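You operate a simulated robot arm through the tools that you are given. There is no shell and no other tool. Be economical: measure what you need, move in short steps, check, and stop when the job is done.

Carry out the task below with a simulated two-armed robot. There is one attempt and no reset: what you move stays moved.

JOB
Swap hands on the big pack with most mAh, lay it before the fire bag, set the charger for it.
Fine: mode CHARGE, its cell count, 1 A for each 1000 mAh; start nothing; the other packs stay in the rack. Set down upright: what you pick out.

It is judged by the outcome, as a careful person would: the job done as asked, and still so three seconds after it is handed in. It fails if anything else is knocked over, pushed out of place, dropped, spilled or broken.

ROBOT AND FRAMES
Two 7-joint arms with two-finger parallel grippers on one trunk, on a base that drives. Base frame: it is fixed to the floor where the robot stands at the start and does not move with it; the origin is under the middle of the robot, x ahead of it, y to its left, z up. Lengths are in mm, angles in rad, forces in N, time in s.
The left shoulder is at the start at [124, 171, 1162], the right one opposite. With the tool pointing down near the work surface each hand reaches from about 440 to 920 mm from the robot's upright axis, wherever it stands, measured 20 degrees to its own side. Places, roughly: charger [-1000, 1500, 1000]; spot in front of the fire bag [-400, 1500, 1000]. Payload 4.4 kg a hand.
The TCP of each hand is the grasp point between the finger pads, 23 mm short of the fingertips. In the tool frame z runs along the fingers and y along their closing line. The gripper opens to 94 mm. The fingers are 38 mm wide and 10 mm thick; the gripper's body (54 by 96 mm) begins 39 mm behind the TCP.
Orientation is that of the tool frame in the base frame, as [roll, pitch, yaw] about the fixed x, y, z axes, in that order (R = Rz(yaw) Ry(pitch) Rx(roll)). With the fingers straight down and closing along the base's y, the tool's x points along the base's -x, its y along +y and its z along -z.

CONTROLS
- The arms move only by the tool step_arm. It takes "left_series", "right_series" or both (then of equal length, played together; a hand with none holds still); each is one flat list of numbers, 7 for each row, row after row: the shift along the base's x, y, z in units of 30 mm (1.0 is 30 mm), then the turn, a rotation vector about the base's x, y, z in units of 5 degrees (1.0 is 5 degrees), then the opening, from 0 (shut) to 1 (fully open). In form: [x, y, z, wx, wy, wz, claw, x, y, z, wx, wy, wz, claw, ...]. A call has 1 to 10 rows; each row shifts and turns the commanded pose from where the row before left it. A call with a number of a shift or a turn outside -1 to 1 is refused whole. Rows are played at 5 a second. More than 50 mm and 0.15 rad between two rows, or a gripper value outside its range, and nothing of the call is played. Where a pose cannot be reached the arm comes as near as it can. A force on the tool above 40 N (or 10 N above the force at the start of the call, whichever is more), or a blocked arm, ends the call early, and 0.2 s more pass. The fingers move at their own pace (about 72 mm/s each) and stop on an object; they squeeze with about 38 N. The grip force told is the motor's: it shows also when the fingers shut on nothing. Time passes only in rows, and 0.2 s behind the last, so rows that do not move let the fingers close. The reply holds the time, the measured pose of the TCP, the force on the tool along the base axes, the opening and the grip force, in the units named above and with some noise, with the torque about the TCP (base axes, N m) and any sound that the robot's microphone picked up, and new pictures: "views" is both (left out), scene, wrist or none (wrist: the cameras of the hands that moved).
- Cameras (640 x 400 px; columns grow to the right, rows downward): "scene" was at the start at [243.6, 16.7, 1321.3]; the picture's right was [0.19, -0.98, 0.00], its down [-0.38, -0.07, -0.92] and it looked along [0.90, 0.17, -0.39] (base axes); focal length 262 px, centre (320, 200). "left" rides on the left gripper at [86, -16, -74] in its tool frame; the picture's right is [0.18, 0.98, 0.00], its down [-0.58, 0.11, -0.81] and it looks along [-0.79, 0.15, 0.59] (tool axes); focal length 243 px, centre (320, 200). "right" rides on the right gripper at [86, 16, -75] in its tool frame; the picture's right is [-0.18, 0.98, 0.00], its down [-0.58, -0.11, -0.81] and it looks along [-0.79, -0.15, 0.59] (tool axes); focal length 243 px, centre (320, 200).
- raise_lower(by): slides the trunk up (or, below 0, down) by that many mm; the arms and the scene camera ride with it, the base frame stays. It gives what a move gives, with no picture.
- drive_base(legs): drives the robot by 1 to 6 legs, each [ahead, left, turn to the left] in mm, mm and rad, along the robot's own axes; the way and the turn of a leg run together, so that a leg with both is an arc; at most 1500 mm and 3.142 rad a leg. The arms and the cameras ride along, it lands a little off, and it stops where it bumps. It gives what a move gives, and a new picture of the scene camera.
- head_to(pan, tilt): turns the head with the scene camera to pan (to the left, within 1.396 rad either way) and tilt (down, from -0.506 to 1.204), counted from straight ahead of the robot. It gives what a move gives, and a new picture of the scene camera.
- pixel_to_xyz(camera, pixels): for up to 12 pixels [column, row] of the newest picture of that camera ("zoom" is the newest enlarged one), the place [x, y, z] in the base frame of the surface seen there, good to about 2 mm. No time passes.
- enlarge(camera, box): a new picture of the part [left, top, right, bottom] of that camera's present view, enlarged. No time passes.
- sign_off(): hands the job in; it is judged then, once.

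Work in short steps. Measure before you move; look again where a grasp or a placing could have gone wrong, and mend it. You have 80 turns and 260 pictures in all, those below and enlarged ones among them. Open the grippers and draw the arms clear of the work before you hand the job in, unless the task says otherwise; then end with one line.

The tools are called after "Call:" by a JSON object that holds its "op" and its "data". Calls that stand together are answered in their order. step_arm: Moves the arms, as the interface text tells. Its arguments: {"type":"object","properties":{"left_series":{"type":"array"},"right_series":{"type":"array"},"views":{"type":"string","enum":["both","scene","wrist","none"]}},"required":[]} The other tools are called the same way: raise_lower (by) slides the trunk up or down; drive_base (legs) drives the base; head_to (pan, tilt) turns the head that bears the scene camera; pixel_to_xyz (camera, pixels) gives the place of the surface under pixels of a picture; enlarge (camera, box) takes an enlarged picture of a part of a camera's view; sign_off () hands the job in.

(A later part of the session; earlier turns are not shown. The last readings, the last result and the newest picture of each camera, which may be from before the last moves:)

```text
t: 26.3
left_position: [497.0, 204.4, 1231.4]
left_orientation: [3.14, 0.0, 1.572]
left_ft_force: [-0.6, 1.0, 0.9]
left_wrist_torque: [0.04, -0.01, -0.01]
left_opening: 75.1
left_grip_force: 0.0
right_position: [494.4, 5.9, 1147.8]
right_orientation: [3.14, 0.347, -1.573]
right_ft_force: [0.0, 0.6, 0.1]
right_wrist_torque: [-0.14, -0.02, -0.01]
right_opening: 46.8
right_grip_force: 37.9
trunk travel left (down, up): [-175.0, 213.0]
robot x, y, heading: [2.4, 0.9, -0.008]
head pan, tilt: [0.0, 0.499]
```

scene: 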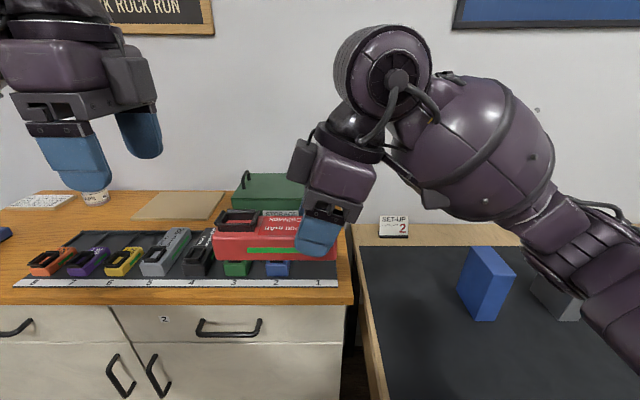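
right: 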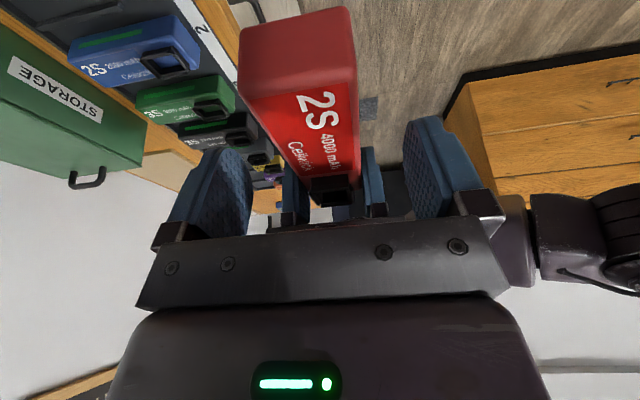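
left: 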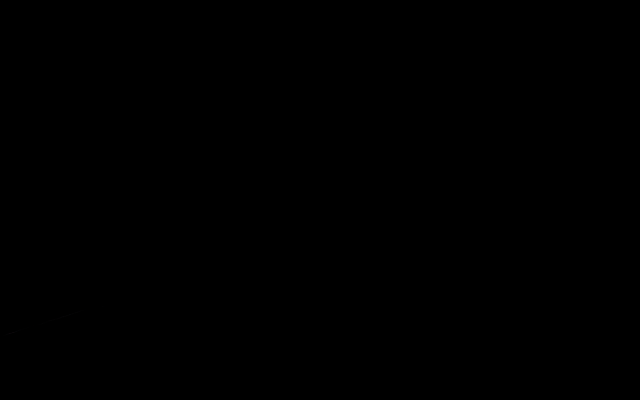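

Handover is done; pack rides level in the right hand. Turn both hands back toward the default yaw while moving right hand to its own side.

Call:
{"op": "step_arm", "data": {"right_series": [0, -0.5, 0.4, 0, 0, -1, 0, 0, -0.5, 0.4, 0, 0, -1, 0, 0, -0.5, 0.4, 0, 0, -1, 0, 0, -0.5, 0.4, 0, 0, -1, 0, 0, -0.5, 0, 0, 0, -1, 0, 0, -0.5, 0, 0, 0, -1, 0, 0, -0.5, 0, 0, 0, -1, 0, 0, -0.5, 0, 0, 0, -1, 0, 0, -0.5, 0, 0, 0, -1, 0], "left_series": [0, 0.2, 0, 0, 0, 1, 0.8, 0, 0.2, 0, 0, 0, 1, 0.8, 0, 0.2, 0, 0, 0, 1, 0.8, 0, 0.2, 0, 0, 0, 1, 0.8, 0, 0.2, 0, 0, 0, 1, 0.8, 0, 0.2, 0, 0, 0, 1, 0.8, 0, 0.2, 0, 0, 0, 1, 0.8, 0, 0.2, 0, 0, 0, 1, 0.8, 0, 0.2, 0, 0, 0, 1, 0.8], "views": "scene"}}

Call:
{"op": "step_arm", "data": {"right_series": [0, -0.3, 0, 0, 0, -1, 0, 0, -0.3, 0, 0, 0, -1, 0, 0, -0.3, 0, 0, 0, -1, 0, 0, -0.3, 0, 0, 0, -1, 0, 0, 0, 0, 0, 0, -1, 0, 0, 0, 0, 0, 0, -1, 0, 0, 0, 0, 0, 0, -1, 0, 0, 0, 0, 0, 0, -1, 0, 0, 0, 0, 0, 0, -1, 0], "left_series": [0, 0, 0, 0, 0, 1, 0.5, 0, 0, 0, 0, 0, 1, 0.5, 0, 0, 0, 0, 0, 1, 0.2, 0, 0, 0, 0, 0, 1, 0, 0, 0, 0, 0, 0, 1, 0, 0, 0, 0, 0, 0, 1, 0, 0, 0, 0, 0, 0, 1, 0, 0, 0, 0, 0, 0, 1, 0, 0, 0, 0, 0, 0, 1, 0], "views": "both"}}

```text
t: 28.3
left_position: [497.2, 257.0, 1231.5]
left_orientation: [3.141, 0.001, 2.36]
left_ft_force: [0.2, 0.1, -0.1]
left_wrist_torque: [0.0, 0.02, 0.01]
left_opening: 75.1
left_grip_force: 0.1
right_position: [494.0, -130.2, 1193.3]
right_orientation: [3.141, 0.349, -2.357]
right_ft_force: [0.6, -0.1, -3.8]
right_wrist_torque: [-0.11, 0.13, 0.0]
right_opening: 46.6
right_grip_force: 38.1
trunk travel left (down, up): [-175.0, 213.0]
robot x, y, heading: [0.8, -1.7, 0.003]
head pan, tilt: [0.0, 0.499]
```

scene: 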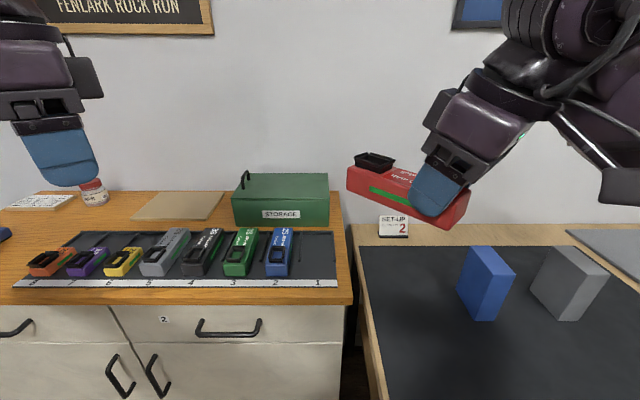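

```text
t: 30.3
left_position: [496.5, 256.3, 1231.3]
left_orientation: [3.141, -0.002, -3.14]
left_ft_force: [0.4, 0.2, 0.1]
left_wrist_torque: [0.02, -0.03, -0.01]
left_opening: 0.0
left_grip_force: 38.6
right_position: [495.8, -165.6, 1197.1]
right_orientation: [3.141, 0.347, 3.14]
right_ft_force: [-0.2, 0.6, -3.9]
right_wrist_torque: [-0.02, 0.14, 0.0]
right_opening: 46.7
right_grip_force: 37.6
trunk travel left (down, up): [-175.0, 213.0]
robot x, y, heading: [0.4, -0.7, 0.001]
head pan, tilt: [0.0, 0.499]
```

scene: 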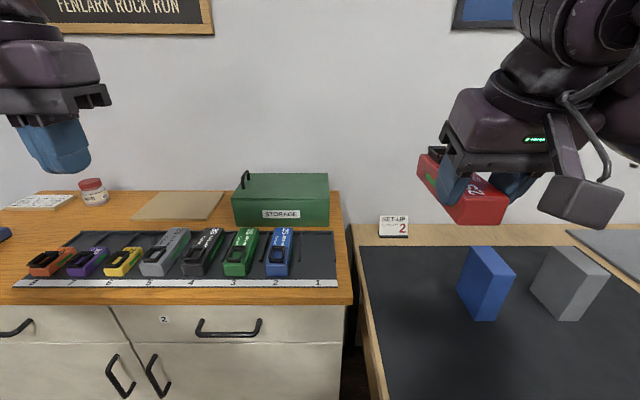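
right: 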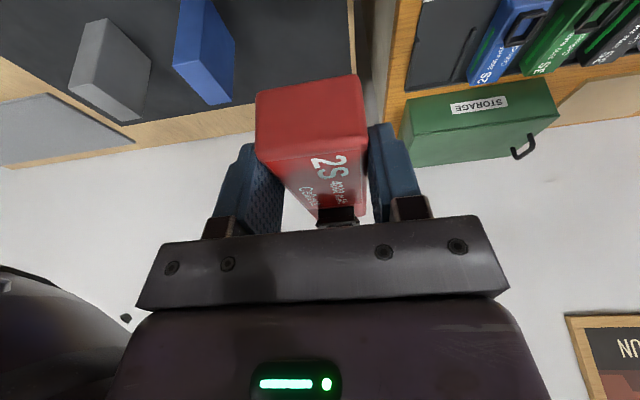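
left: 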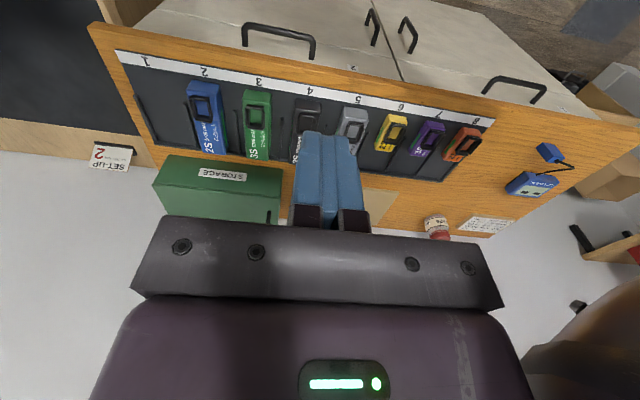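

Pack secure in the right hand. I turn the robot in place left by 90° (everything at z>1150 is clear of the counter) and look.

Call:
{"op": "drive_base", "data": {"legs": [[0, 0, 1.571]]}}

Call:
{"op": "head_to", "data": {"pan": 0.5, "tilt": 0.35}}

```text
t: 34.5
left_position: [-255.7, 496.5, 1230.8]
left_orientation: [-3.141, 0.001, -1.575]
left_ft_force: [0.2, 0.4, -0.2]
left_wrist_torque: [-0.06, -0.02, 0.0]
left_opening: 0.0
left_grip_force: 37.9
right_position: [168.2, 494.2, 1195.0]
right_orientation: [-3.141, 0.351, -1.575]
right_ft_force: [-0.3, -0.3, -2.2]
right_wrist_torque: [-0.15, -0.02, 0.02]
right_opening: 46.6
right_grip_force: 37.9
trunk travel left (down, up): [-175.0, 213.0]
robot x, y, heading: [0.7, 0.2, 1.565]
head pan, tilt: [0.0, 0.499]
```

scene: 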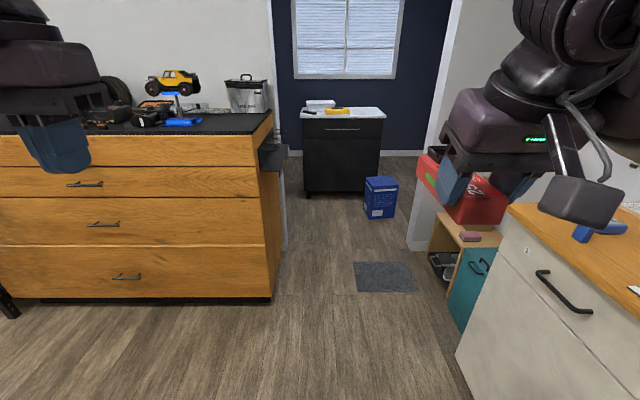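

```text
t: 35.4
left_position: [-254.9, 497.3, 1231.4]
left_orientation: [-3.141, 0.001, -1.574]
left_ft_force: [-0.4, 1.2, -0.6]
left_wrist_torque: [0.02, -0.01, -0.02]
left_opening: 0.2
left_grip_force: 38.6
right_position: [167.6, 494.5, 1195.1]
right_orientation: [-3.141, 0.348, -1.575]
right_ft_force: [0.3, 0.9, -3.4]
right_wrist_torque: [-0.14, 0.01, 0.01]
right_opening: 46.7
right_grip_force: 38.1
trunk travel left (down, up): [-175.0, 213.0]
robot x, y, heading: [1.3, -3.0, 1.566]
head pan, tilt: [0.499, 0.351]
```

scene: 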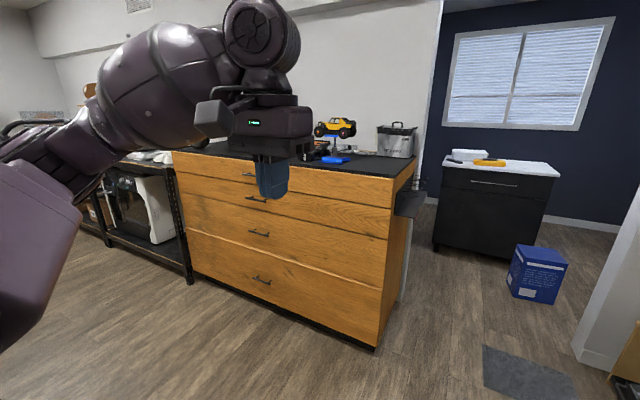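

The metallic bag at (397,140) is probably the fire bag. I locate the bench edge and bag.

Call:
{"op": "pixel_to_xyz", "data": {"camera": "scene", "pixels": [[395, 178], [376, 349], [200, 152], [397, 145], [380, 155], [350, 158], [330, 128], [200, 275]]}}

Call:
{"op": "enlarge", "data": {"camera": "scene", "box": [290, 100, 440, 200]}}

```text
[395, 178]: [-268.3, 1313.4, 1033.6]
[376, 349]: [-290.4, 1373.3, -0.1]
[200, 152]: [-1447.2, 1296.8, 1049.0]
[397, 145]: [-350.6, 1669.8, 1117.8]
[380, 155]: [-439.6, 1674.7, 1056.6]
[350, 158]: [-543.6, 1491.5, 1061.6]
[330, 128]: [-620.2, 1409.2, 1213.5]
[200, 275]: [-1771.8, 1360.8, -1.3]
```

```text
4.00 times, centred on (365, 150) of scene
```

zoom: 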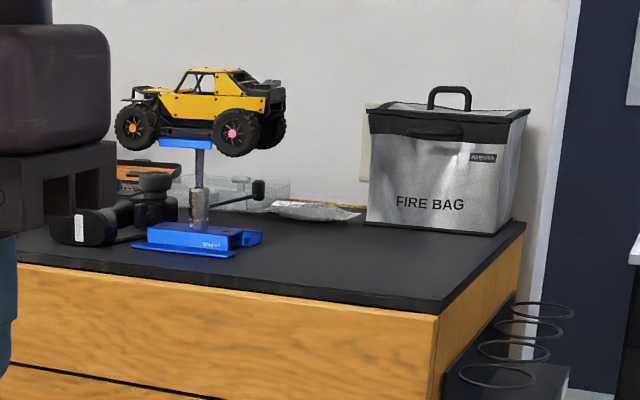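

Bench top ≈1056, front edge y≈1305; bag front at y≈1670, x≈−440…−260; an RC car on a stand at x≈−620 must be avoided. I raise the trunk 150 mm and drive to about (−350, 800).

Call:
{"op": "raise_lower", "data": {"by": 150}}

Call:
{"op": "drive_base", "data": {"legs": [[0, 350, 0], [700, 0, 0]]}}

Call:
{"op": "head_to", "data": {"pan": 0.3, "tilt": 0.6}}

```text
t: 37.2
left_position: [-255.0, 498.6, 1380.8]
left_orientation: [3.141, -0.001, -1.573]
left_ft_force: [0.3, -0.3, -0.2]
left_wrist_torque: [-0.02, 0.01, 0.01]
left_opening: 0.2
left_grip_force: 38.1
right_position: [168.2, 495.4, 1345.7]
right_orientation: [-3.141, 0.347, -1.575]
right_ft_force: [-0.4, 1.2, -4.3]
right_wrist_torque: [-0.16, 0.01, -0.01]
right_opening: 46.8
right_grip_force: 38.2
trunk travel left (down, up): [-325.0, 63.0]
robot x, y, heading: [-1.1, -2.0, 1.566]
head pan, tilt: [0.499, 0.351]
```

```text
t: 44.3
left_position: [-592.9, 1219.3, 1382.1]
left_orientation: [-3.141, -0.001, -1.581]
left_ft_force: [0.4, -0.6, -0.4]
left_wrist_torque: [-0.02, 0.0, 0.0]
left_opening: 0.1
left_grip_force: 37.8
right_position: [-170.7, 1212.3, 1345.4]
right_orientation: [3.141, 0.348, -1.58]
right_ft_force: [0.1, 0.3, -3.1]
right_wrist_torque: [-0.12, 0.02, 0.01]
right_opening: 46.6
right_grip_force: 37.8
trunk travel left (down, up): [-325.0, 63.0]
robot x, y, heading: [-338.9, 719.4, 1.557]
head pan, tilt: [0.499, 0.351]
```

scene: 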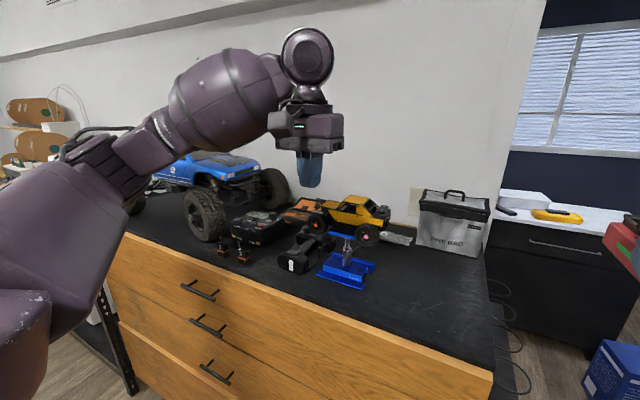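

```text
t: 45.1
left_position: [-594.1, 1216.7, 1381.6]
left_orientation: [-3.14, 0.0, -1.58]
left_ft_force: [-0.2, -0.3, -0.4]
left_wrist_torque: [0.01, 0.03, 0.04]
left_opening: 0.3
left_grip_force: 38.0
right_position: [-171.0, 1211.9, 1345.8]
right_orientation: [-3.142, 0.35, -1.582]
right_ft_force: [0.4, -0.2, -2.6]
right_wrist_torque: [-0.14, 0.03, 0.02]
right_opening: 46.9
right_grip_force: 38.4
trunk travel left (down, up): [-325.0, 63.0]
robot x, y, heading: [-342.1, 719.2, 1.559]
head pan, tilt: [0.3, 0.6]
```

scene: 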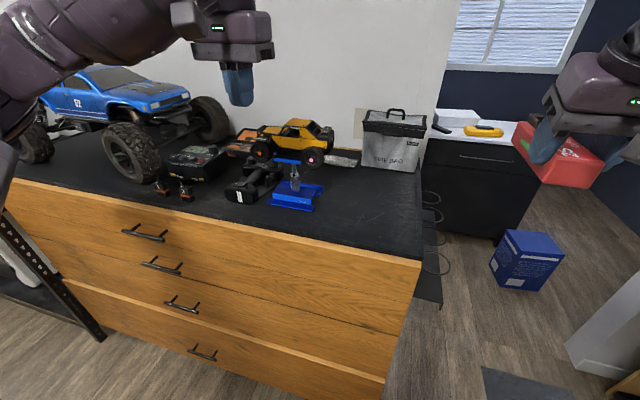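

Now measure the free spot in front of the bag and the neighbours; enlarge for the charger.

Call:
{"op": "pixel_to_xyz", "data": {"camera": "scene", "pixels": [[362, 166], [410, 172], [400, 200], [350, 215], [420, 255], [340, 238], [322, 185], [310, 210], [355, 160], [365, 190], [318, 125], [188, 160]]}}

Call:
{"op": "enlarge", "data": {"camera": "scene", "box": [140, 110, 300, 210]}}

Call:
{"op": "enlarge", "data": {"camera": "scene", "box": [260, 100, 440, 260]}}

```text
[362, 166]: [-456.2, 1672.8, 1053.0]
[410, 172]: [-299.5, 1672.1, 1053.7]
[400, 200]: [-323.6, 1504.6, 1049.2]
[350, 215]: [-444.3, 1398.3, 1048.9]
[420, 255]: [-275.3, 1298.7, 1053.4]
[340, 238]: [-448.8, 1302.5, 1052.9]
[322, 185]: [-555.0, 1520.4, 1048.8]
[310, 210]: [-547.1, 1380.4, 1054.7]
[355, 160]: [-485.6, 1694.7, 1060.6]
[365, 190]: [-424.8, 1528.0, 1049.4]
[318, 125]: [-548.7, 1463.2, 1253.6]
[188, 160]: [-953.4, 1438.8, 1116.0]
```

```text
4.00 times, centred on (220, 160) of scene
```

zoom: 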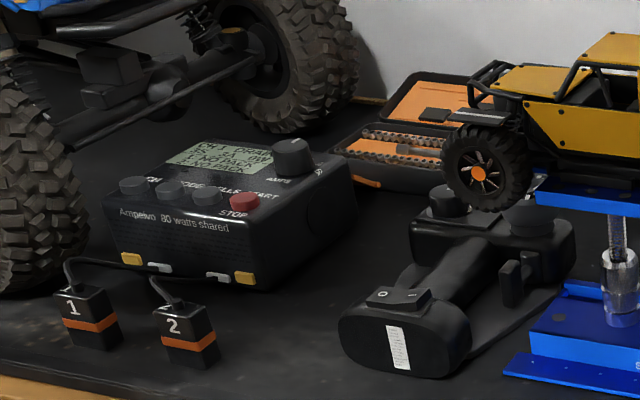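

```text
2.50 times, centred on (350, 180) of scene
```

zoom: 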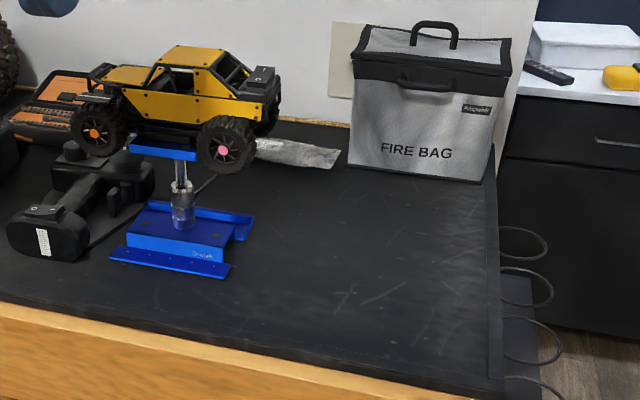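

Bench is at z≈1049; the spot x≈−385, y≈1520 is free (bag front y 1672, stand edge x≈−547). Drive 50 mm closer, then carry the pack over it.

Call:
{"op": "drive_base", "data": {"legs": [[50, 0, 0]]}}

Call:
{"op": "step_arm", "data": {"right_series": [-0.9, 0.5, -0.3, 0, 0, 0, 0, -0.9, 0.5, -0.3, 0, 0, 0, 0, -0.9, 0.8, -0.3, 0, 0, 0, 0, -0.9, 0.8, -0.3, 0, 0, 0, 0, -0.9, 0.8, -0.3, 0, 0, 0, 0, -0.9, 0.8, -0.3, 0, 0, 0, 0, -0.9, 0.8, -0.6, 0, 0, 0, 0, -0.6, 0.8, -0.6, 0, 0, 0, 0, 0, 0.8, -0.6, 0, 0, 0, 0, 0, 0, -0.6, 0, 0, 0, 0], "views": "both"}}

```text
t: 46.0
left_position: [-592.2, 1269.6, 1379.3]
left_orientation: [-3.14, -0.003, -1.581]
left_ft_force: [-0.6, -0.3, -0.7]
left_wrist_torque: [-0.03, 0.0, -0.03]
left_opening: 0.1
left_grip_force: 38.3
right_position: [-170.0, 1262.2, 1344.3]
right_orientation: [-3.141, 0.346, -1.581]
right_ft_force: [0.5, 1.0, -3.5]
right_wrist_torque: [-0.18, 0.01, -0.01]
right_opening: 46.6
right_grip_force: 38.2
trunk travel left (down, up): [-325.0, 63.0]
robot x, y, heading: [-343.6, 768.7, 1.566]
head pan, tilt: [0.3, 0.6]
```

scene: 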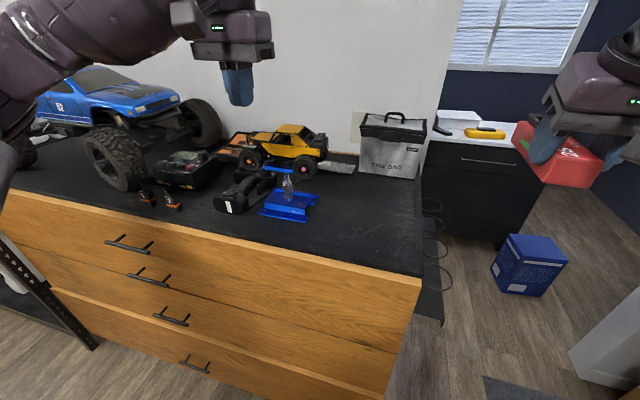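

```text
t: 48.2
left_position: [-592.1, 1266.9, 1380.1]
left_orientation: [-3.141, -0.001, -1.582]
left_ft_force: [0.8, 0.6, 0.7]
left_wrist_torque: [0.0, -0.02, -0.04]
left_opening: 0.0
left_grip_force: 38.2
right_position: [-376.1, 1460.1, 1218.2]
right_orientation: [3.141, 0.349, -1.582]
right_ft_force: [-0.7, -0.7, -3.0]
right_wrist_torque: [-0.11, -0.05, 0.01]
right_opening: 46.9
right_grip_force: 37.8
trunk travel left (down, up): [-325.0, 63.0]
robot x, y, heading: [-343.0, 764.2, 1.557]
head pan, tilt: [0.3, 0.6]
```

scene: 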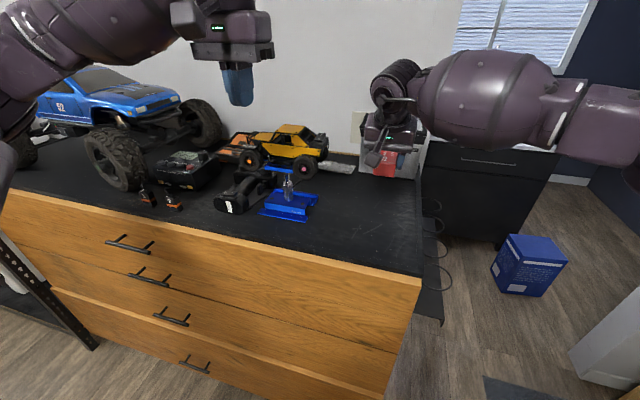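
right: 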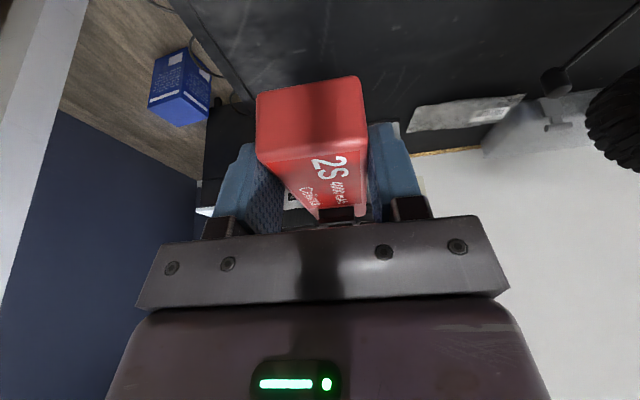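

Hand above the spot at [−376,1460,1218]; pack would span y≈1444–1576. Descend 118 mm to just above the bench.

Call:
{"op": "step_arm", "data": {"right_series": [0, 0, -0.9, 0, 0, 0, 0, 0, 0, -0.9, 0, 0, 0, 0, 0, 0, -0.9, 0, 0, 0, 0, 0, 0, -0.7, 0, 0, 0, 0, 0, 0, -0.5, 0, 0, 0, 0, 0, 0, 0, 0, 0, 0, 0], "views": "scene"}}

Call:
{"op": "enlarge", "data": {"camera": "scene", "box": [330, 110, 450, 230]}}

```text
t: 49.6
left_position: [-591.7, 1267.4, 1381.7]
left_orientation: [3.14, -0.002, -1.581]
left_ft_force: [0.8, -0.8, -0.2]
left_wrist_torque: [-0.01, -0.03, 0.0]
left_opening: 0.0
left_grip_force: 38.2
right_position: [-377.0, 1459.3, 1102.5]
right_orientation: [3.141, 0.348, -1.582]
right_ft_force: [-0.4, 1.3, -2.6]
right_wrist_torque: [-0.12, -0.01, -0.03]
right_opening: 46.6
right_grip_force: 37.7
trunk travel left (down, up): [-325.0, 63.0]
robot x, y, heading: [-341.3, 769.7, 1.559]
head pan, tilt: [0.3, 0.6]
```

scene: 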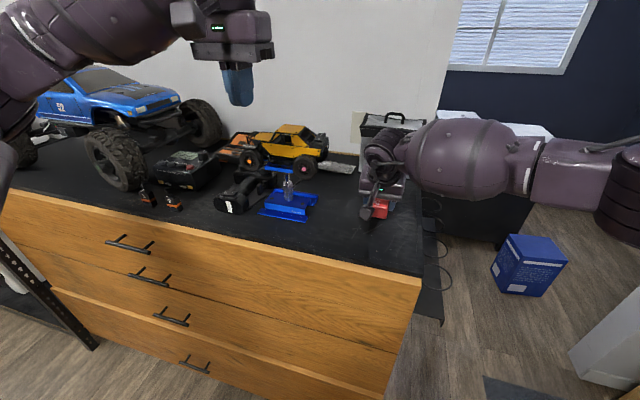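

```text
3.33 times, centred on (390, 170) of scene
```

zoom: 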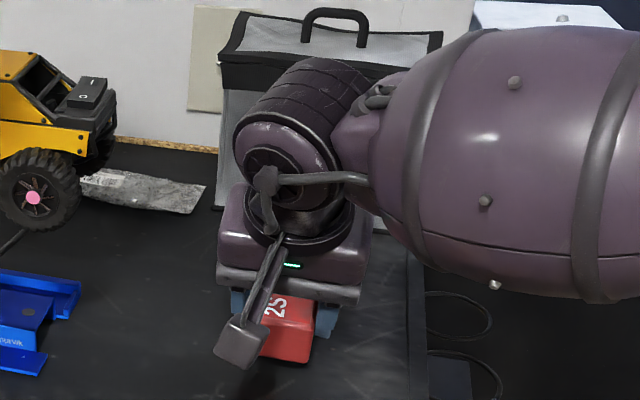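

About 14 mm left. Lower in 3 mm steps watching force.

Call:
{"op": "step_arm", "data": {"right_series": [0, 0, -0.12, 0, 0, 0, 0, 0, 0, -0.12, 0, 0, 0, 0, 0, 0, -0.1, 0, 0, 0, 0, 0, 0, 0, 0, 0, 0, 0], "views": "wrist"}}

```text
t: 50.6
left_position: [-593.1, 1266.5, 1382.5]
left_orientation: [3.14, 0.0, -1.581]
left_ft_force: [0.4, 0.1, 0.4]
left_wrist_torque: [0.02, 0.03, -0.02]
left_opening: 0.1
left_grip_force: 38.6
right_position: [-377.6, 1458.2, 1092.1]
right_orientation: [3.141, 0.348, -1.581]
right_ft_force: [0.2, -0.5, -3.9]
right_wrist_torque: [-0.13, 0.02, 0.02]
right_opening: 46.7
right_grip_force: 38.4
trunk travel left (down, up): [-325.0, 63.0]
robot x, y, heading: [-344.6, 765.2, 1.556]
head pan, tilt: [0.3, 0.6]
```

right: 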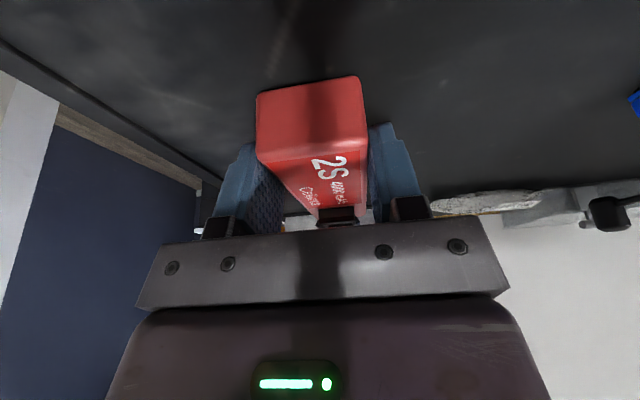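

Still free at z 1092 (weight −3.9 N). A few more small steps.

Call:
{"op": "step_arm", "data": {"right_series": [0, 0, -0.06, 0, 0, 0, 0, 0, 0, -0.06, 0, 0, 0, 0, 0, 0, 0, 0, 0, 0, 0], "views": "none"}}

Call:
{"op": "step_arm", "data": {"right_series": [0, 0, -0.06, 0, 0, 0, 0, 0, 0, 0, 0, 0, 0, 0], "views": "none"}}

```text
t: 51.4
left_position: [-593.2, 1267.7, 1380.0]
left_orientation: [-3.141, 0.0, -1.583]
left_ft_force: [-0.4, 0.2, -0.6]
left_wrist_torque: [0.04, -0.01, -0.02]
left_opening: 0.0
left_grip_force: 38.0
right_position: [-377.7, 1457.9, 1088.8]
right_orientation: [3.141, 0.349, -1.583]
right_ft_force: [0.8, 0.3, -0.6]
right_wrist_torque: [0.19, -0.11, 0.01]
right_opening: 46.6
right_grip_force: 38.0
trunk travel left (down, up): [-325.0, 63.0]
robot x, y, heading: [-341.8, 769.5, 1.562]
head pan, tilt: [0.3, 0.6]
```

```text
t: 52.0
left_position: [-592.5, 1266.3, 1382.4]
left_orientation: [-3.141, 0.0, -1.581]
left_ft_force: [0.5, 0.0, 0.0]
left_wrist_torque: [0.0, -0.01, -0.01]
left_opening: 0.0
left_grip_force: 38.4
right_position: [-375.5, 1458.6, 1088.7]
right_orientation: [3.141, 0.353, -1.584]
right_ft_force: [-0.2, 4.6, 10.4]
right_wrist_torque: [0.35, -0.3, 0.17]
right_opening: 46.6
right_grip_force: 37.7
trunk travel left (down, up): [-325.0, 63.0]
robot x, y, heading: [-342.1, 765.1, 1.557]
head pan, tilt: [0.3, 0.6]
```

The pack rests on the bench (10 N). Open the fingers and withdraw along the tool axis.

Call:
{"op": "step_arm", "data": {"right_series": [0, 0, 0, 0, 0, 0, 0.65, 0, 0, 0, 0, 0, 0, 0.75, 0, 0, 0, 0, 0, 0, 0.75, 0, -0.12, 0.33, 0, 0, 0, 0.75, 0, -0.25, 0.7, 0, 0, 0, 0.75, 0, -0.34, 0.94, 0, 0, 0, 0.75, 0, -0.34, 0.94, 0, 0, 0, 0.75, 0, -0.34, 0.94, 0, 0, 0, 0.75, 0, -0.34, 0.94, 0, 0, 0, 0.75], "views": "both"}}

Call:
{"op": "enlarge", "data": {"camera": "scene", "box": [330, 110, 450, 230]}}

```text
t: 54.0
left_position: [-593.3, 1266.1, 1381.1]
left_orientation: [-3.141, -0.001, -1.581]
left_ft_force: [0.7, -0.2, -0.5]
left_wrist_torque: [0.05, -0.01, 0.02]
left_opening: 0.1
left_grip_force: 38.7
right_position: [-377.0, 1406.3, 1231.4]
right_orientation: [3.141, 0.35, -1.583]
right_ft_force: [0.9, 0.5, -0.4]
right_wrist_torque: [-0.01, 0.02, 0.0]
right_opening: 70.7
right_grip_force: 0.1
trunk travel left (down, up): [-325.0, 63.0]
robot x, y, heading: [-344.1, 766.6, 1.562]
head pan, tilt: [0.3, 0.6]
```

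scene: 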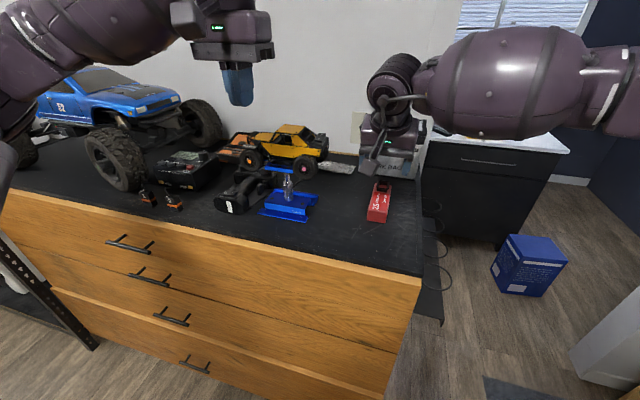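
right: 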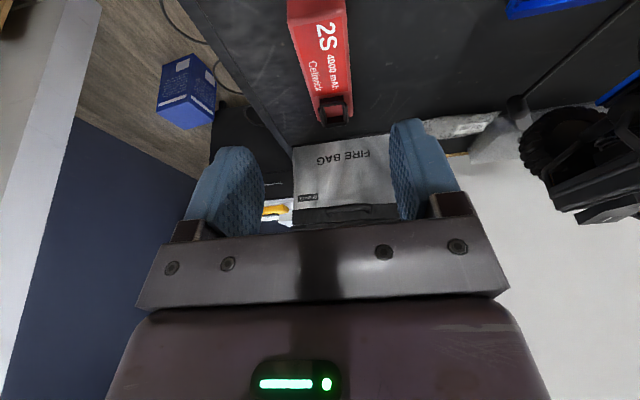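

```text
3.33 times, centred on (390, 170) of scene
```

zoom: 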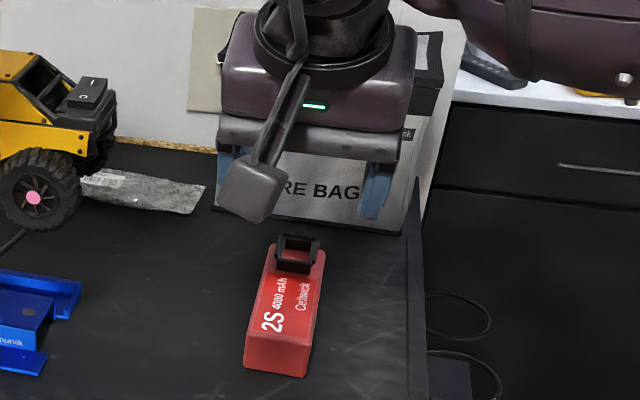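

Pack stands upright before the bag, collar end toward it. Now retract the right arm high, back off a bit, and drive left to the charger.

Call:
{"op": "step_arm", "data": {"right_series": [0.2, -0.8, 0.6, 0, 0, 0, 0.75, 0.4, -0.8, 0.6, 0, 0, 0, 0.5, 0.6, -0.8, 0.6, 0, 0, 0, 0.2, 0.6, -0.8, 0.6, 0, 0, 0, 0, 0.6, -0.8, 0.6, 0, 0, 0, 0, 0.6, -0.6, 0.6, -1, 0, 0, 0, 0.6, -0.4, 0.6, -1, 0, 0, 0, 0.6, 0, 0.6, -1, 0, 0, 0, 0.6, 0, 0.6, -1, 0, 0, 0], "views": "none"}}

Call:
{"op": "drive_base", "data": {"legs": [[-60, 0, 0], [0, 560, 0.01]]}}

Call:
{"op": "head_to", "data": {"pan": 0.05, "tilt": 0.65}}

```text
t: 56.0
left_position: [-591.2, 1266.4, 1380.7]
left_orientation: [-3.141, 0.001, -1.58]
left_ft_force: [-0.2, 0.0, 0.3]
left_wrist_torque: [0.02, 0.03, 0.05]
left_opening: 0.0
left_grip_force: 38.1
right_position: [-229.7, 1255.8, 1392.0]
right_orientation: [-3.137, 0.0, -1.58]
right_ft_force: [-0.2, -1.0, -0.2]
right_wrist_torque: [0.0, 0.05, 0.01]
right_opening: 0.1
right_grip_force: 38.3
trunk travel left (down, up): [-325.0, 63.0]
robot x, y, heading: [-340.5, 764.1, 1.562]
head pan, tilt: [0.3, 0.6]
```

```text
t: 61.9
left_position: [-1156.1, 1202.6, 1380.6]
left_orientation: [-3.14, 0.0, -1.562]
left_ft_force: [-0.4, 0.0, -0.8]
left_wrist_torque: [0.0, 0.0, 0.03]
left_opening: 0.0
left_grip_force: 38.3
right_position: [-794.3, 1198.3, 1391.8]
right_orientation: [-3.139, 0.001, -1.561]
right_ft_force: [0.2, 0.5, 0.4]
right_wrist_torque: [0.02, 0.03, -0.03]
right_opening: 0.1
right_grip_force: 38.0
trunk travel left (down, up): [-325.0, 63.0]
robot x, y, heading: [-895.7, 708.9, 1.58]
head pan, tilt: [0.3, 0.6]
```

scene: 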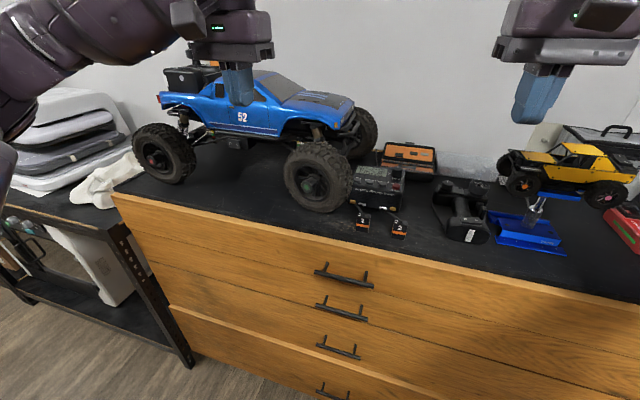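

```text
t: 62.7
left_position: [-1156.3, 1202.8, 1382.3]
left_orientation: [3.141, -0.001, -1.563]
left_ft_force: [-0.1, -0.2, -0.2]
left_wrist_torque: [0.02, -0.01, 0.02]
left_opening: 0.0
left_grip_force: 38.1
right_position: [-794.6, 1198.7, 1391.7]
right_orientation: [-3.139, 0.0, -1.562]
right_ft_force: [-0.2, -0.2, 0.4]
right_wrist_torque: [-0.02, -0.03, 0.0]
right_opening: 0.1
right_grip_force: 38.3
trunk travel left (down, up): [-325.0, 63.0]
robot x, y, heading: [-895.9, 706.7, 1.579]
head pan, tilt: [0.051, 0.649]
```

scene: 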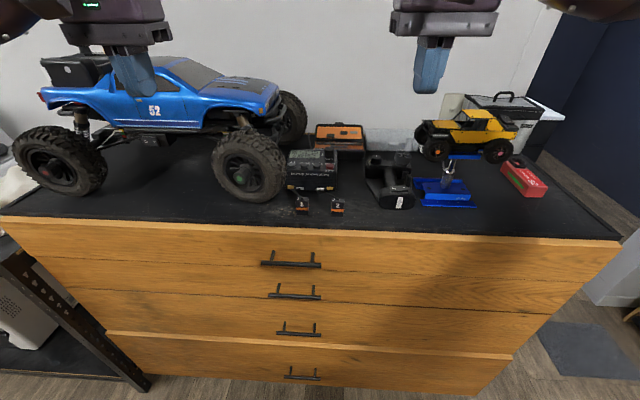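

Charger at (313,172). Enlarge it.

Call:
{"op": "enlarge", "data": {"camera": "scene", "box": [280, 140, 350, 220]}}

Call:
{"op": "pixel_to_xyz", "data": {"camera": "scene", "pixels": [[280, 165], [265, 100], [245, 130], [205, 75], [313, 172], [383, 195], [390, 160]]}}

```text
5.00 times, centred on (315, 180) of scene
```

zoom: 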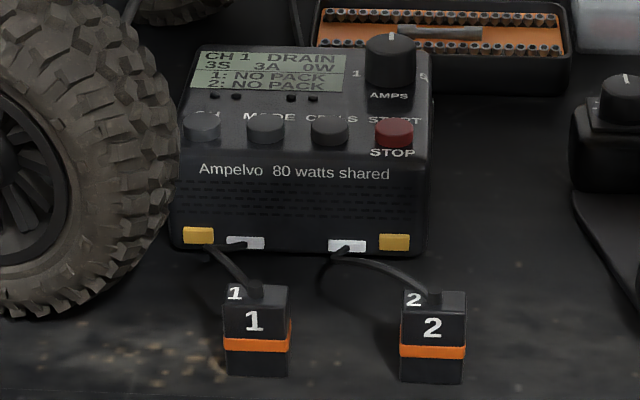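

```text
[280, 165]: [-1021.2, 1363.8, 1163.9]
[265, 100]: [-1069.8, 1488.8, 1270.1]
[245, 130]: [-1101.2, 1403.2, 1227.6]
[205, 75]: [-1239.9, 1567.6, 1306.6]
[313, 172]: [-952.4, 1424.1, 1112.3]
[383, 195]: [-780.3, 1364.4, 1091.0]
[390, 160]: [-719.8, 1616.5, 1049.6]
```

Display: CH 1, DRAIN, 3S, 3 A. Needed: CHARGE, 2S, 4 A. Measure button, knob and panel positions.

Call:
{"op": "pixel_to_xyz", "data": {"camera": "zoom", "pixels": [[203, 125], [266, 126], [330, 127], [394, 127], [391, 42], [391, 85], [300, 155], [235, 90], [200, 52], [420, 60], [420, 160], [190, 165]]}}

Call:
{"op": "pixel_to_xyz", "data": {"camera": "zoom", "pixels": [[170, 40], [180, 130], [160, 200], [391, 36], [370, 42], [412, 42], [266, 118], [266, 140], [250, 126], [282, 126], [297, 100], [391, 100]]}}

Call:
{"op": "enlarge", "data": {"camera": "scene", "box": [296, 140, 340, 180]}}

```text
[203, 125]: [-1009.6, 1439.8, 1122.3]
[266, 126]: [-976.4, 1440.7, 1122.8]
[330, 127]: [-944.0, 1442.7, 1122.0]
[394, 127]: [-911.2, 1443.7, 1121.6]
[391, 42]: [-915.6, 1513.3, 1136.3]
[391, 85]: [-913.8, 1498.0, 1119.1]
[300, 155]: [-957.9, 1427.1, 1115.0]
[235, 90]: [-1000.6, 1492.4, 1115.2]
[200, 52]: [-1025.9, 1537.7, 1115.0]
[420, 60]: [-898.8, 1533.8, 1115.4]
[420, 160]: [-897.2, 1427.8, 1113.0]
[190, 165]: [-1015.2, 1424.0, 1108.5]
```

```text
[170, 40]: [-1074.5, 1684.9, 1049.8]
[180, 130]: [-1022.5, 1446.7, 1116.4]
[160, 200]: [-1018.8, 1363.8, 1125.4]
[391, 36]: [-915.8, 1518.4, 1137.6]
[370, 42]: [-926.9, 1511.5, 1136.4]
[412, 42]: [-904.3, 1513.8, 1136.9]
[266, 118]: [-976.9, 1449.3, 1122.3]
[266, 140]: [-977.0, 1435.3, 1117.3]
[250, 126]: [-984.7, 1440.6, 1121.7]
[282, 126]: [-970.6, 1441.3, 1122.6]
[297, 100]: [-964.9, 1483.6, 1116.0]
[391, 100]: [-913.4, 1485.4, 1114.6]
```

```text
10.00 times, centred on (318, 160) of scene
```

zoom: 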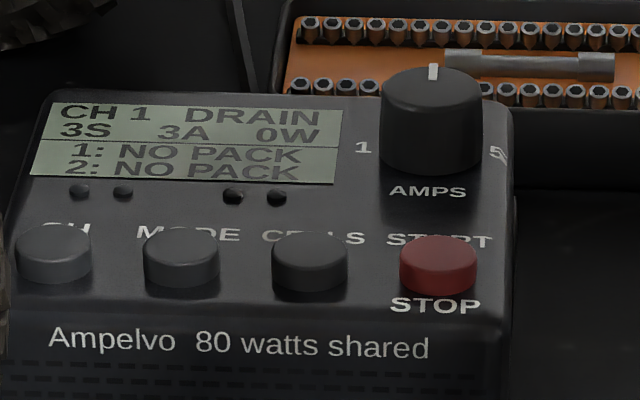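

Buttons at x −1010/−977/−944/−911, y≈1443, top z≈1122; knob at (−915,1510), z 1115–1137. I'll use the right hand; move robot 60 mm ahead and 50 mm left.

Call:
{"op": "drive_base", "data": {"legs": [[60, 50, -0.009]]}}

Call:
{"op": "enlarge", "data": {"camera": "scene", "box": [290, 130, 370, 200]}}

```text
t: 63.8
left_position: [-1202.8, 1263.8, 1381.4]
left_orientation: [3.142, 0.0, -1.571]
left_ft_force: [0.0, 0.0, -0.5]
left_wrist_torque: [-0.01, -0.02, -0.02]
left_opening: 0.4
left_grip_force: 37.8
right_position: [-841.1, 1257.0, 1393.1]
right_orientation: [-3.136, -0.002, -1.569]
right_ft_force: [0.1, 0.3, -0.9]
right_wrist_torque: [-0.03, -0.03, 0.01]
right_opening: 0.0
right_grip_force: 37.8
trunk travel left (down, up): [-325.0, 63.0]
robot x, y, heading: [-945.3, 767.7, 1.569]
head pan, tilt: [0.051, 0.649]
```

scene: 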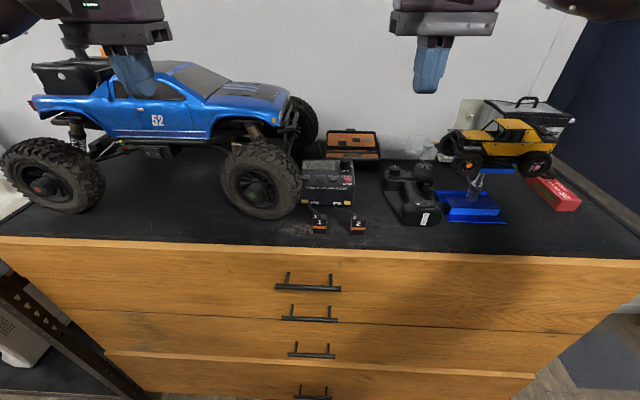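

```text
5.71 times, centred on (330, 165) of scene
```

zoom: 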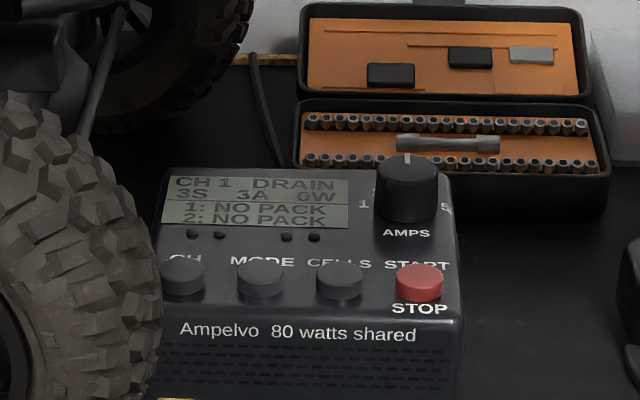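

Move the right closed fingers over CELLS (−944,1443) with a 15° lean to the right, stopping ~45 mm above.

Call:
{"op": "step_arm", "data": {"right_series": [-0.57, 1, -0.6, 0, 1, 0, 0, -0.57, 1, -0.6, 0, 1, 0, 0, -0.57, 1, -0.6, 0, 1, 0, 0, -0.57, 1, -0.6, 0, 0, 0, 0, -0.57, 1, -0.6, 0, 0, 0, 0, -0.57, 1, -0.6, 0, 0, 0, 0, 0, 0.2, -1, 0, 0, 0, 0, 0, 0, -1, 0, 0, 0, 0, 0, 0, -0.7, 0, 0, 0, 0], "views": "both"}}

```text
t: 65.8
left_position: [-1202.0, 1264.5, 1382.0]
left_orientation: [3.14, 0.001, -1.571]
left_ft_force: [0.1, 0.1, -0.1]
left_wrist_torque: [0.02, -0.01, 0.05]
left_opening: 0.0
left_grip_force: 37.6
right_position: [-943.0, 1444.1, 1202.4]
right_orientation: [2.882, -0.001, -1.567]
right_ft_force: [0.1, -0.3, 0.0]
right_wrist_torque: [0.02, 0.01, 0.0]
right_opening: 0.0
right_grip_force: 38.0
trunk travel left (down, up): [-325.0, 63.0]
robot x, y, heading: [-941.7, 766.3, 1.573]
head pan, tilt: [0.051, 0.649]
```

scene: 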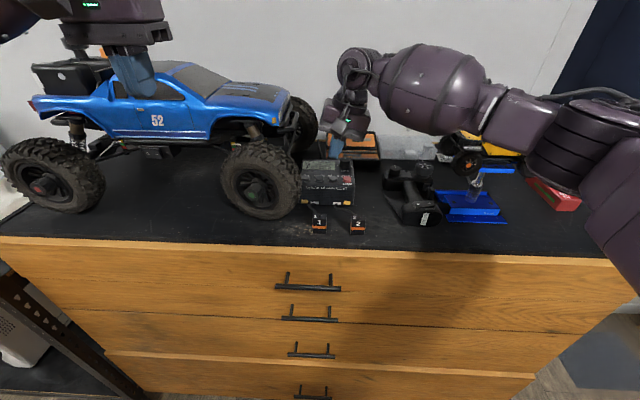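
right: 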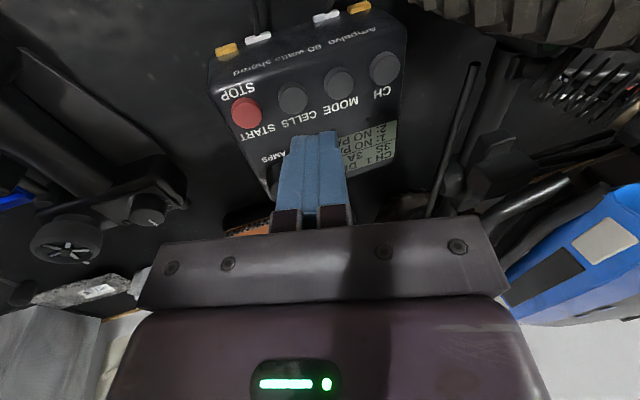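

Check forearm height versus the yellow car before lowering.

Call:
{"op": "pixel_to_xyz", "data": {"camera": "scene", "pixels": [[450, 120], [510, 125], [440, 70], [545, 165], [480, 140], [460, 160]]}}

Call:
{"op": "enlarge", "data": {"camera": "right", "box": [200, 0, 440, 200]}}

```text
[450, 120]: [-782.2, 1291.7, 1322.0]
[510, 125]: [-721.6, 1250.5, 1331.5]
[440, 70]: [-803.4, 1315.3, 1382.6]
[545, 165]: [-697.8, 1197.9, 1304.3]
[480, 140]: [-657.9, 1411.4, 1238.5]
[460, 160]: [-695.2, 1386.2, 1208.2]
```

```text
2.00 times, centred on (320, 100) of right
```

zoom: 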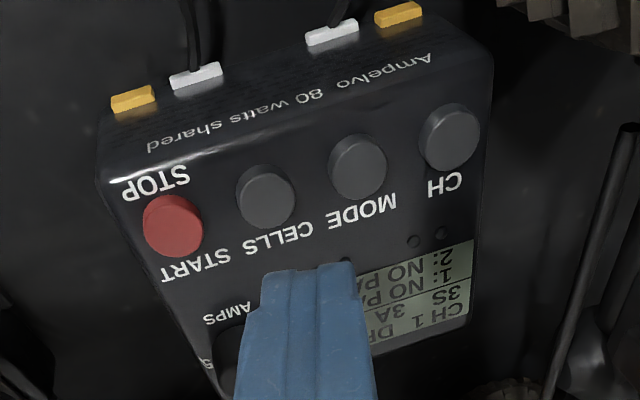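

Forearm (y≤1340) is clear of the car (y≥1386). Lower toward CELLS in small steps and watch force.

Call:
{"op": "step_arm", "data": {"right_series": [0, 0, -0.9, 0, 0, 0, 0, 0, 0, -0.8, 0, 0, 0, 0, 0, 0, 0, 0, 0, 0, 0], "views": "wrist"}}

Call:
{"op": "enlarge", "data": {"camera": "scene", "box": [290, 130, 370, 200]}}

```text
t: 66.6
left_position: [-1201.0, 1264.2, 1381.3]
left_orientation: [3.141, -0.001, -1.57]
left_ft_force: [0.3, 0.0, 0.4]
left_wrist_torque: [-0.04, 0.02, -0.01]
left_opening: 0.0
left_grip_force: 38.4
right_position: [-941.7, 1442.3, 1152.0]
right_orientation: [2.884, -0.001, -1.569]
right_ft_force: [0.8, 0.3, -0.7]
right_wrist_torque: [0.02, -0.01, -0.02]
right_opening: 0.0
right_grip_force: 38.0
trunk travel left (down, up): [-325.0, 63.0]
robot x, y, heading: [-946.7, 764.8, 1.57]
head pan, tilt: [0.051, 0.649]
```

right: 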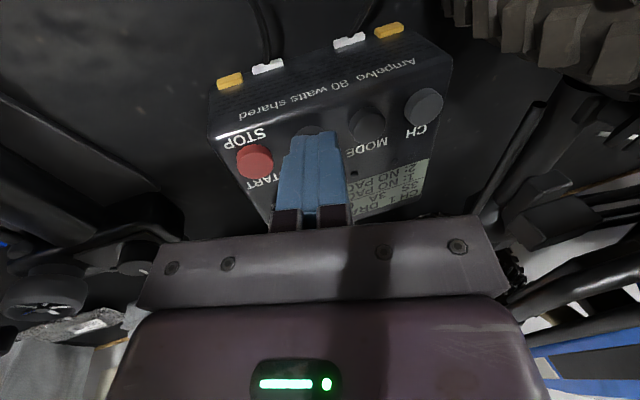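

```text
5.71 times, centred on (330, 165) of scene
```

zoom: 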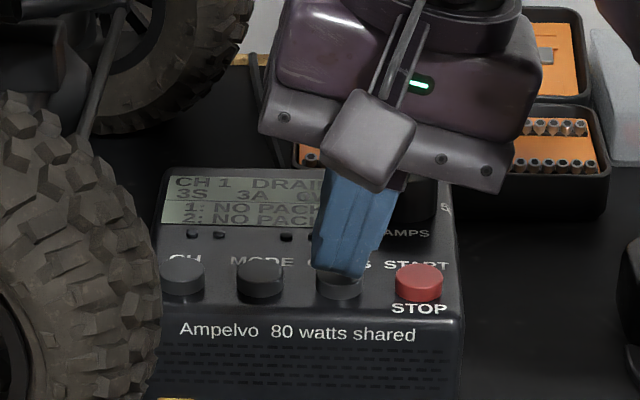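

Finger is right over CELLS, display still visible. Press about 9 mm down and back.

Call:
{"op": "step_arm", "data": {"right_series": [0, 0, -0.15, 0, 0, 0, 0, 0, 0, -0.12, 0, 0, 0, 0, 0, 0, 0, 0, 0, 0, 0], "views": "none"}}

Call:
{"op": "enlarge", "data": {"camera": "scene", "box": [290, 130, 370, 200]}}

```text
t: 67.4
left_position: [-1201.4, 1264.0, 1382.3]
left_orientation: [-3.14, 0.0, -1.57]
left_ft_force: [-0.3, -0.5, -0.7]
left_wrist_torque: [-0.01, -0.02, 0.0]
left_opening: 0.0
left_grip_force: 38.5
right_position: [-941.9, 1444.0, 1145.3]
right_orientation: [2.883, 0.001, -1.57]
right_ft_force: [-0.4, 0.4, 2.0]
right_wrist_torque: [-0.02, -0.01, 0.02]
right_opening: 0.0
right_grip_force: 37.9
trunk travel left (down, up): [-325.0, 63.0]
robot x, y, heading: [-944.7, 769.4, 1.571]
head pan, tilt: [0.051, 0.649]
heard: click
```

```text
5.71 times, centred on (330, 165) of scene
```

zoom: 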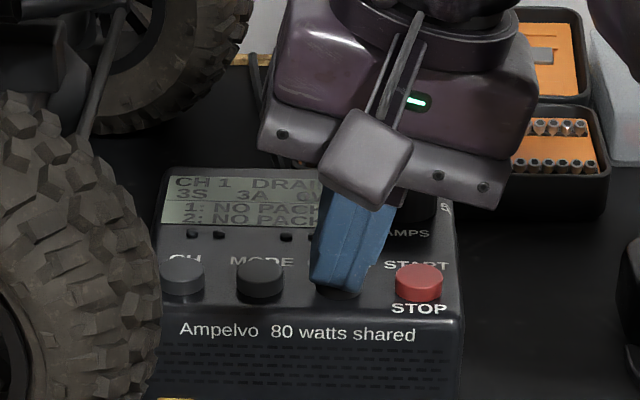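

A click was heard; the display still reads 3S. Release and look.

Call:
{"op": "step_arm", "data": {"right_series": [0, 0, 0.3, 0, 0, 0, 0, 0, 0, 0, 0, 0, 0, 0], "views": "none"}}

Call:
{"op": "enlarge", "data": {"camera": "scene", "box": [290, 130, 370, 200]}}

```text
t: 68.0
left_position: [-1202.1, 1264.6, 1382.0]
left_orientation: [3.141, 0.0, -1.571]
left_ft_force: [-0.1, 0.6, 0.2]
left_wrist_torque: [0.0, -0.04, -0.04]
left_opening: 0.0
left_grip_force: 37.2
right_position: [-942.7, 1442.2, 1153.7]
right_orientation: [2.883, 0.001, -1.57]
right_ft_force: [0.6, 0.4, 0.3]
right_wrist_torque: [-0.05, 0.0, 0.03]
right_opening: 0.0
right_grip_force: 38.1
trunk travel left (down, up): [-325.0, 63.0]
robot x, y, heading: [-943.9, 772.0, 1.573]
head pan, tilt: [0.051, 0.649]
```

```text
5.71 times, centred on (330, 165) of scene
```

zoom: 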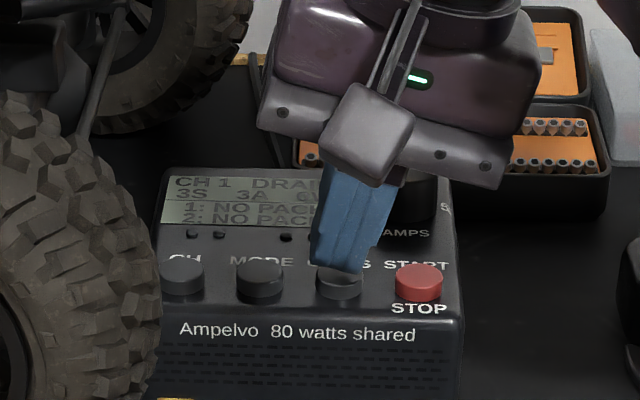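

Closer look at the display.

Call:
{"op": "enlarge", "data": {"camera": "scene", "box": [305, 145, 345, 180]}}

Call:
{"op": "step_arm", "data": {"right_series": [0, 0, -0.15, 0, 0, 0, 0, 0, 0, -0.15, 0, 0, 0, 0, 0, 0, -0.1, 0, 0, 0, 0, 0, 0, 0, 0, 0, 0, 0], "views": "none"}}

Call:
{"op": "enlarge", "data": {"camera": "scene", "box": [305, 145, 345, 180]}}

```text
11.43 times, centred on (325, 162) of scene
```

zoom: 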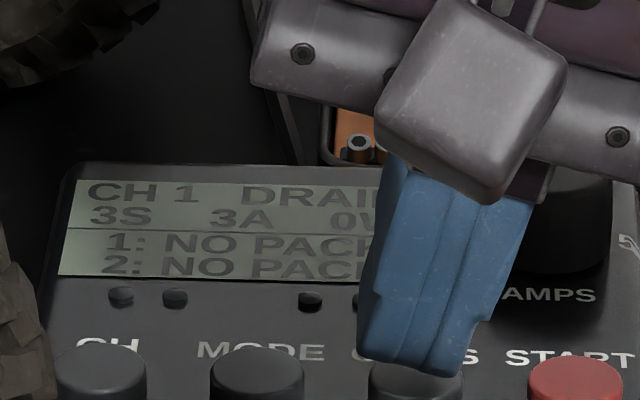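

```text
t: 69.0
left_position: [-1201.9, 1263.6, 1383.1]
left_orientation: [3.141, -0.001, -1.569]
left_ft_force: [0.1, -0.3, -0.6]
left_wrist_torque: [0.0, -0.02, -0.01]
left_opening: 0.0
left_grip_force: 37.8
right_position: [-942.2, 1443.3, 1141.3]
right_orientation: [2.882, 0.001, -1.57]
right_ft_force: [1.3, 0.0, 5.2]
right_wrist_torque: [0.01, -0.03, -0.02]
right_opening: 0.0
right_grip_force: 38.2
trunk travel left (down, up): [-325.0, 63.0]
robot x, y, heading: [-945.1, 767.3, 1.568]
head pan, tilt: [0.051, 0.649]
heard: click
```

```text
11.43 times, centred on (325, 162) of scene
```

zoom: 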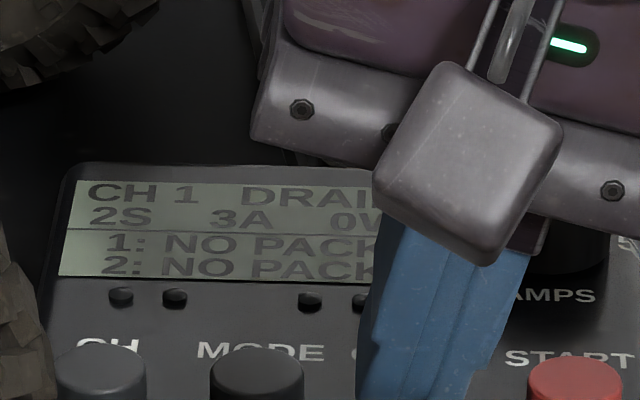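

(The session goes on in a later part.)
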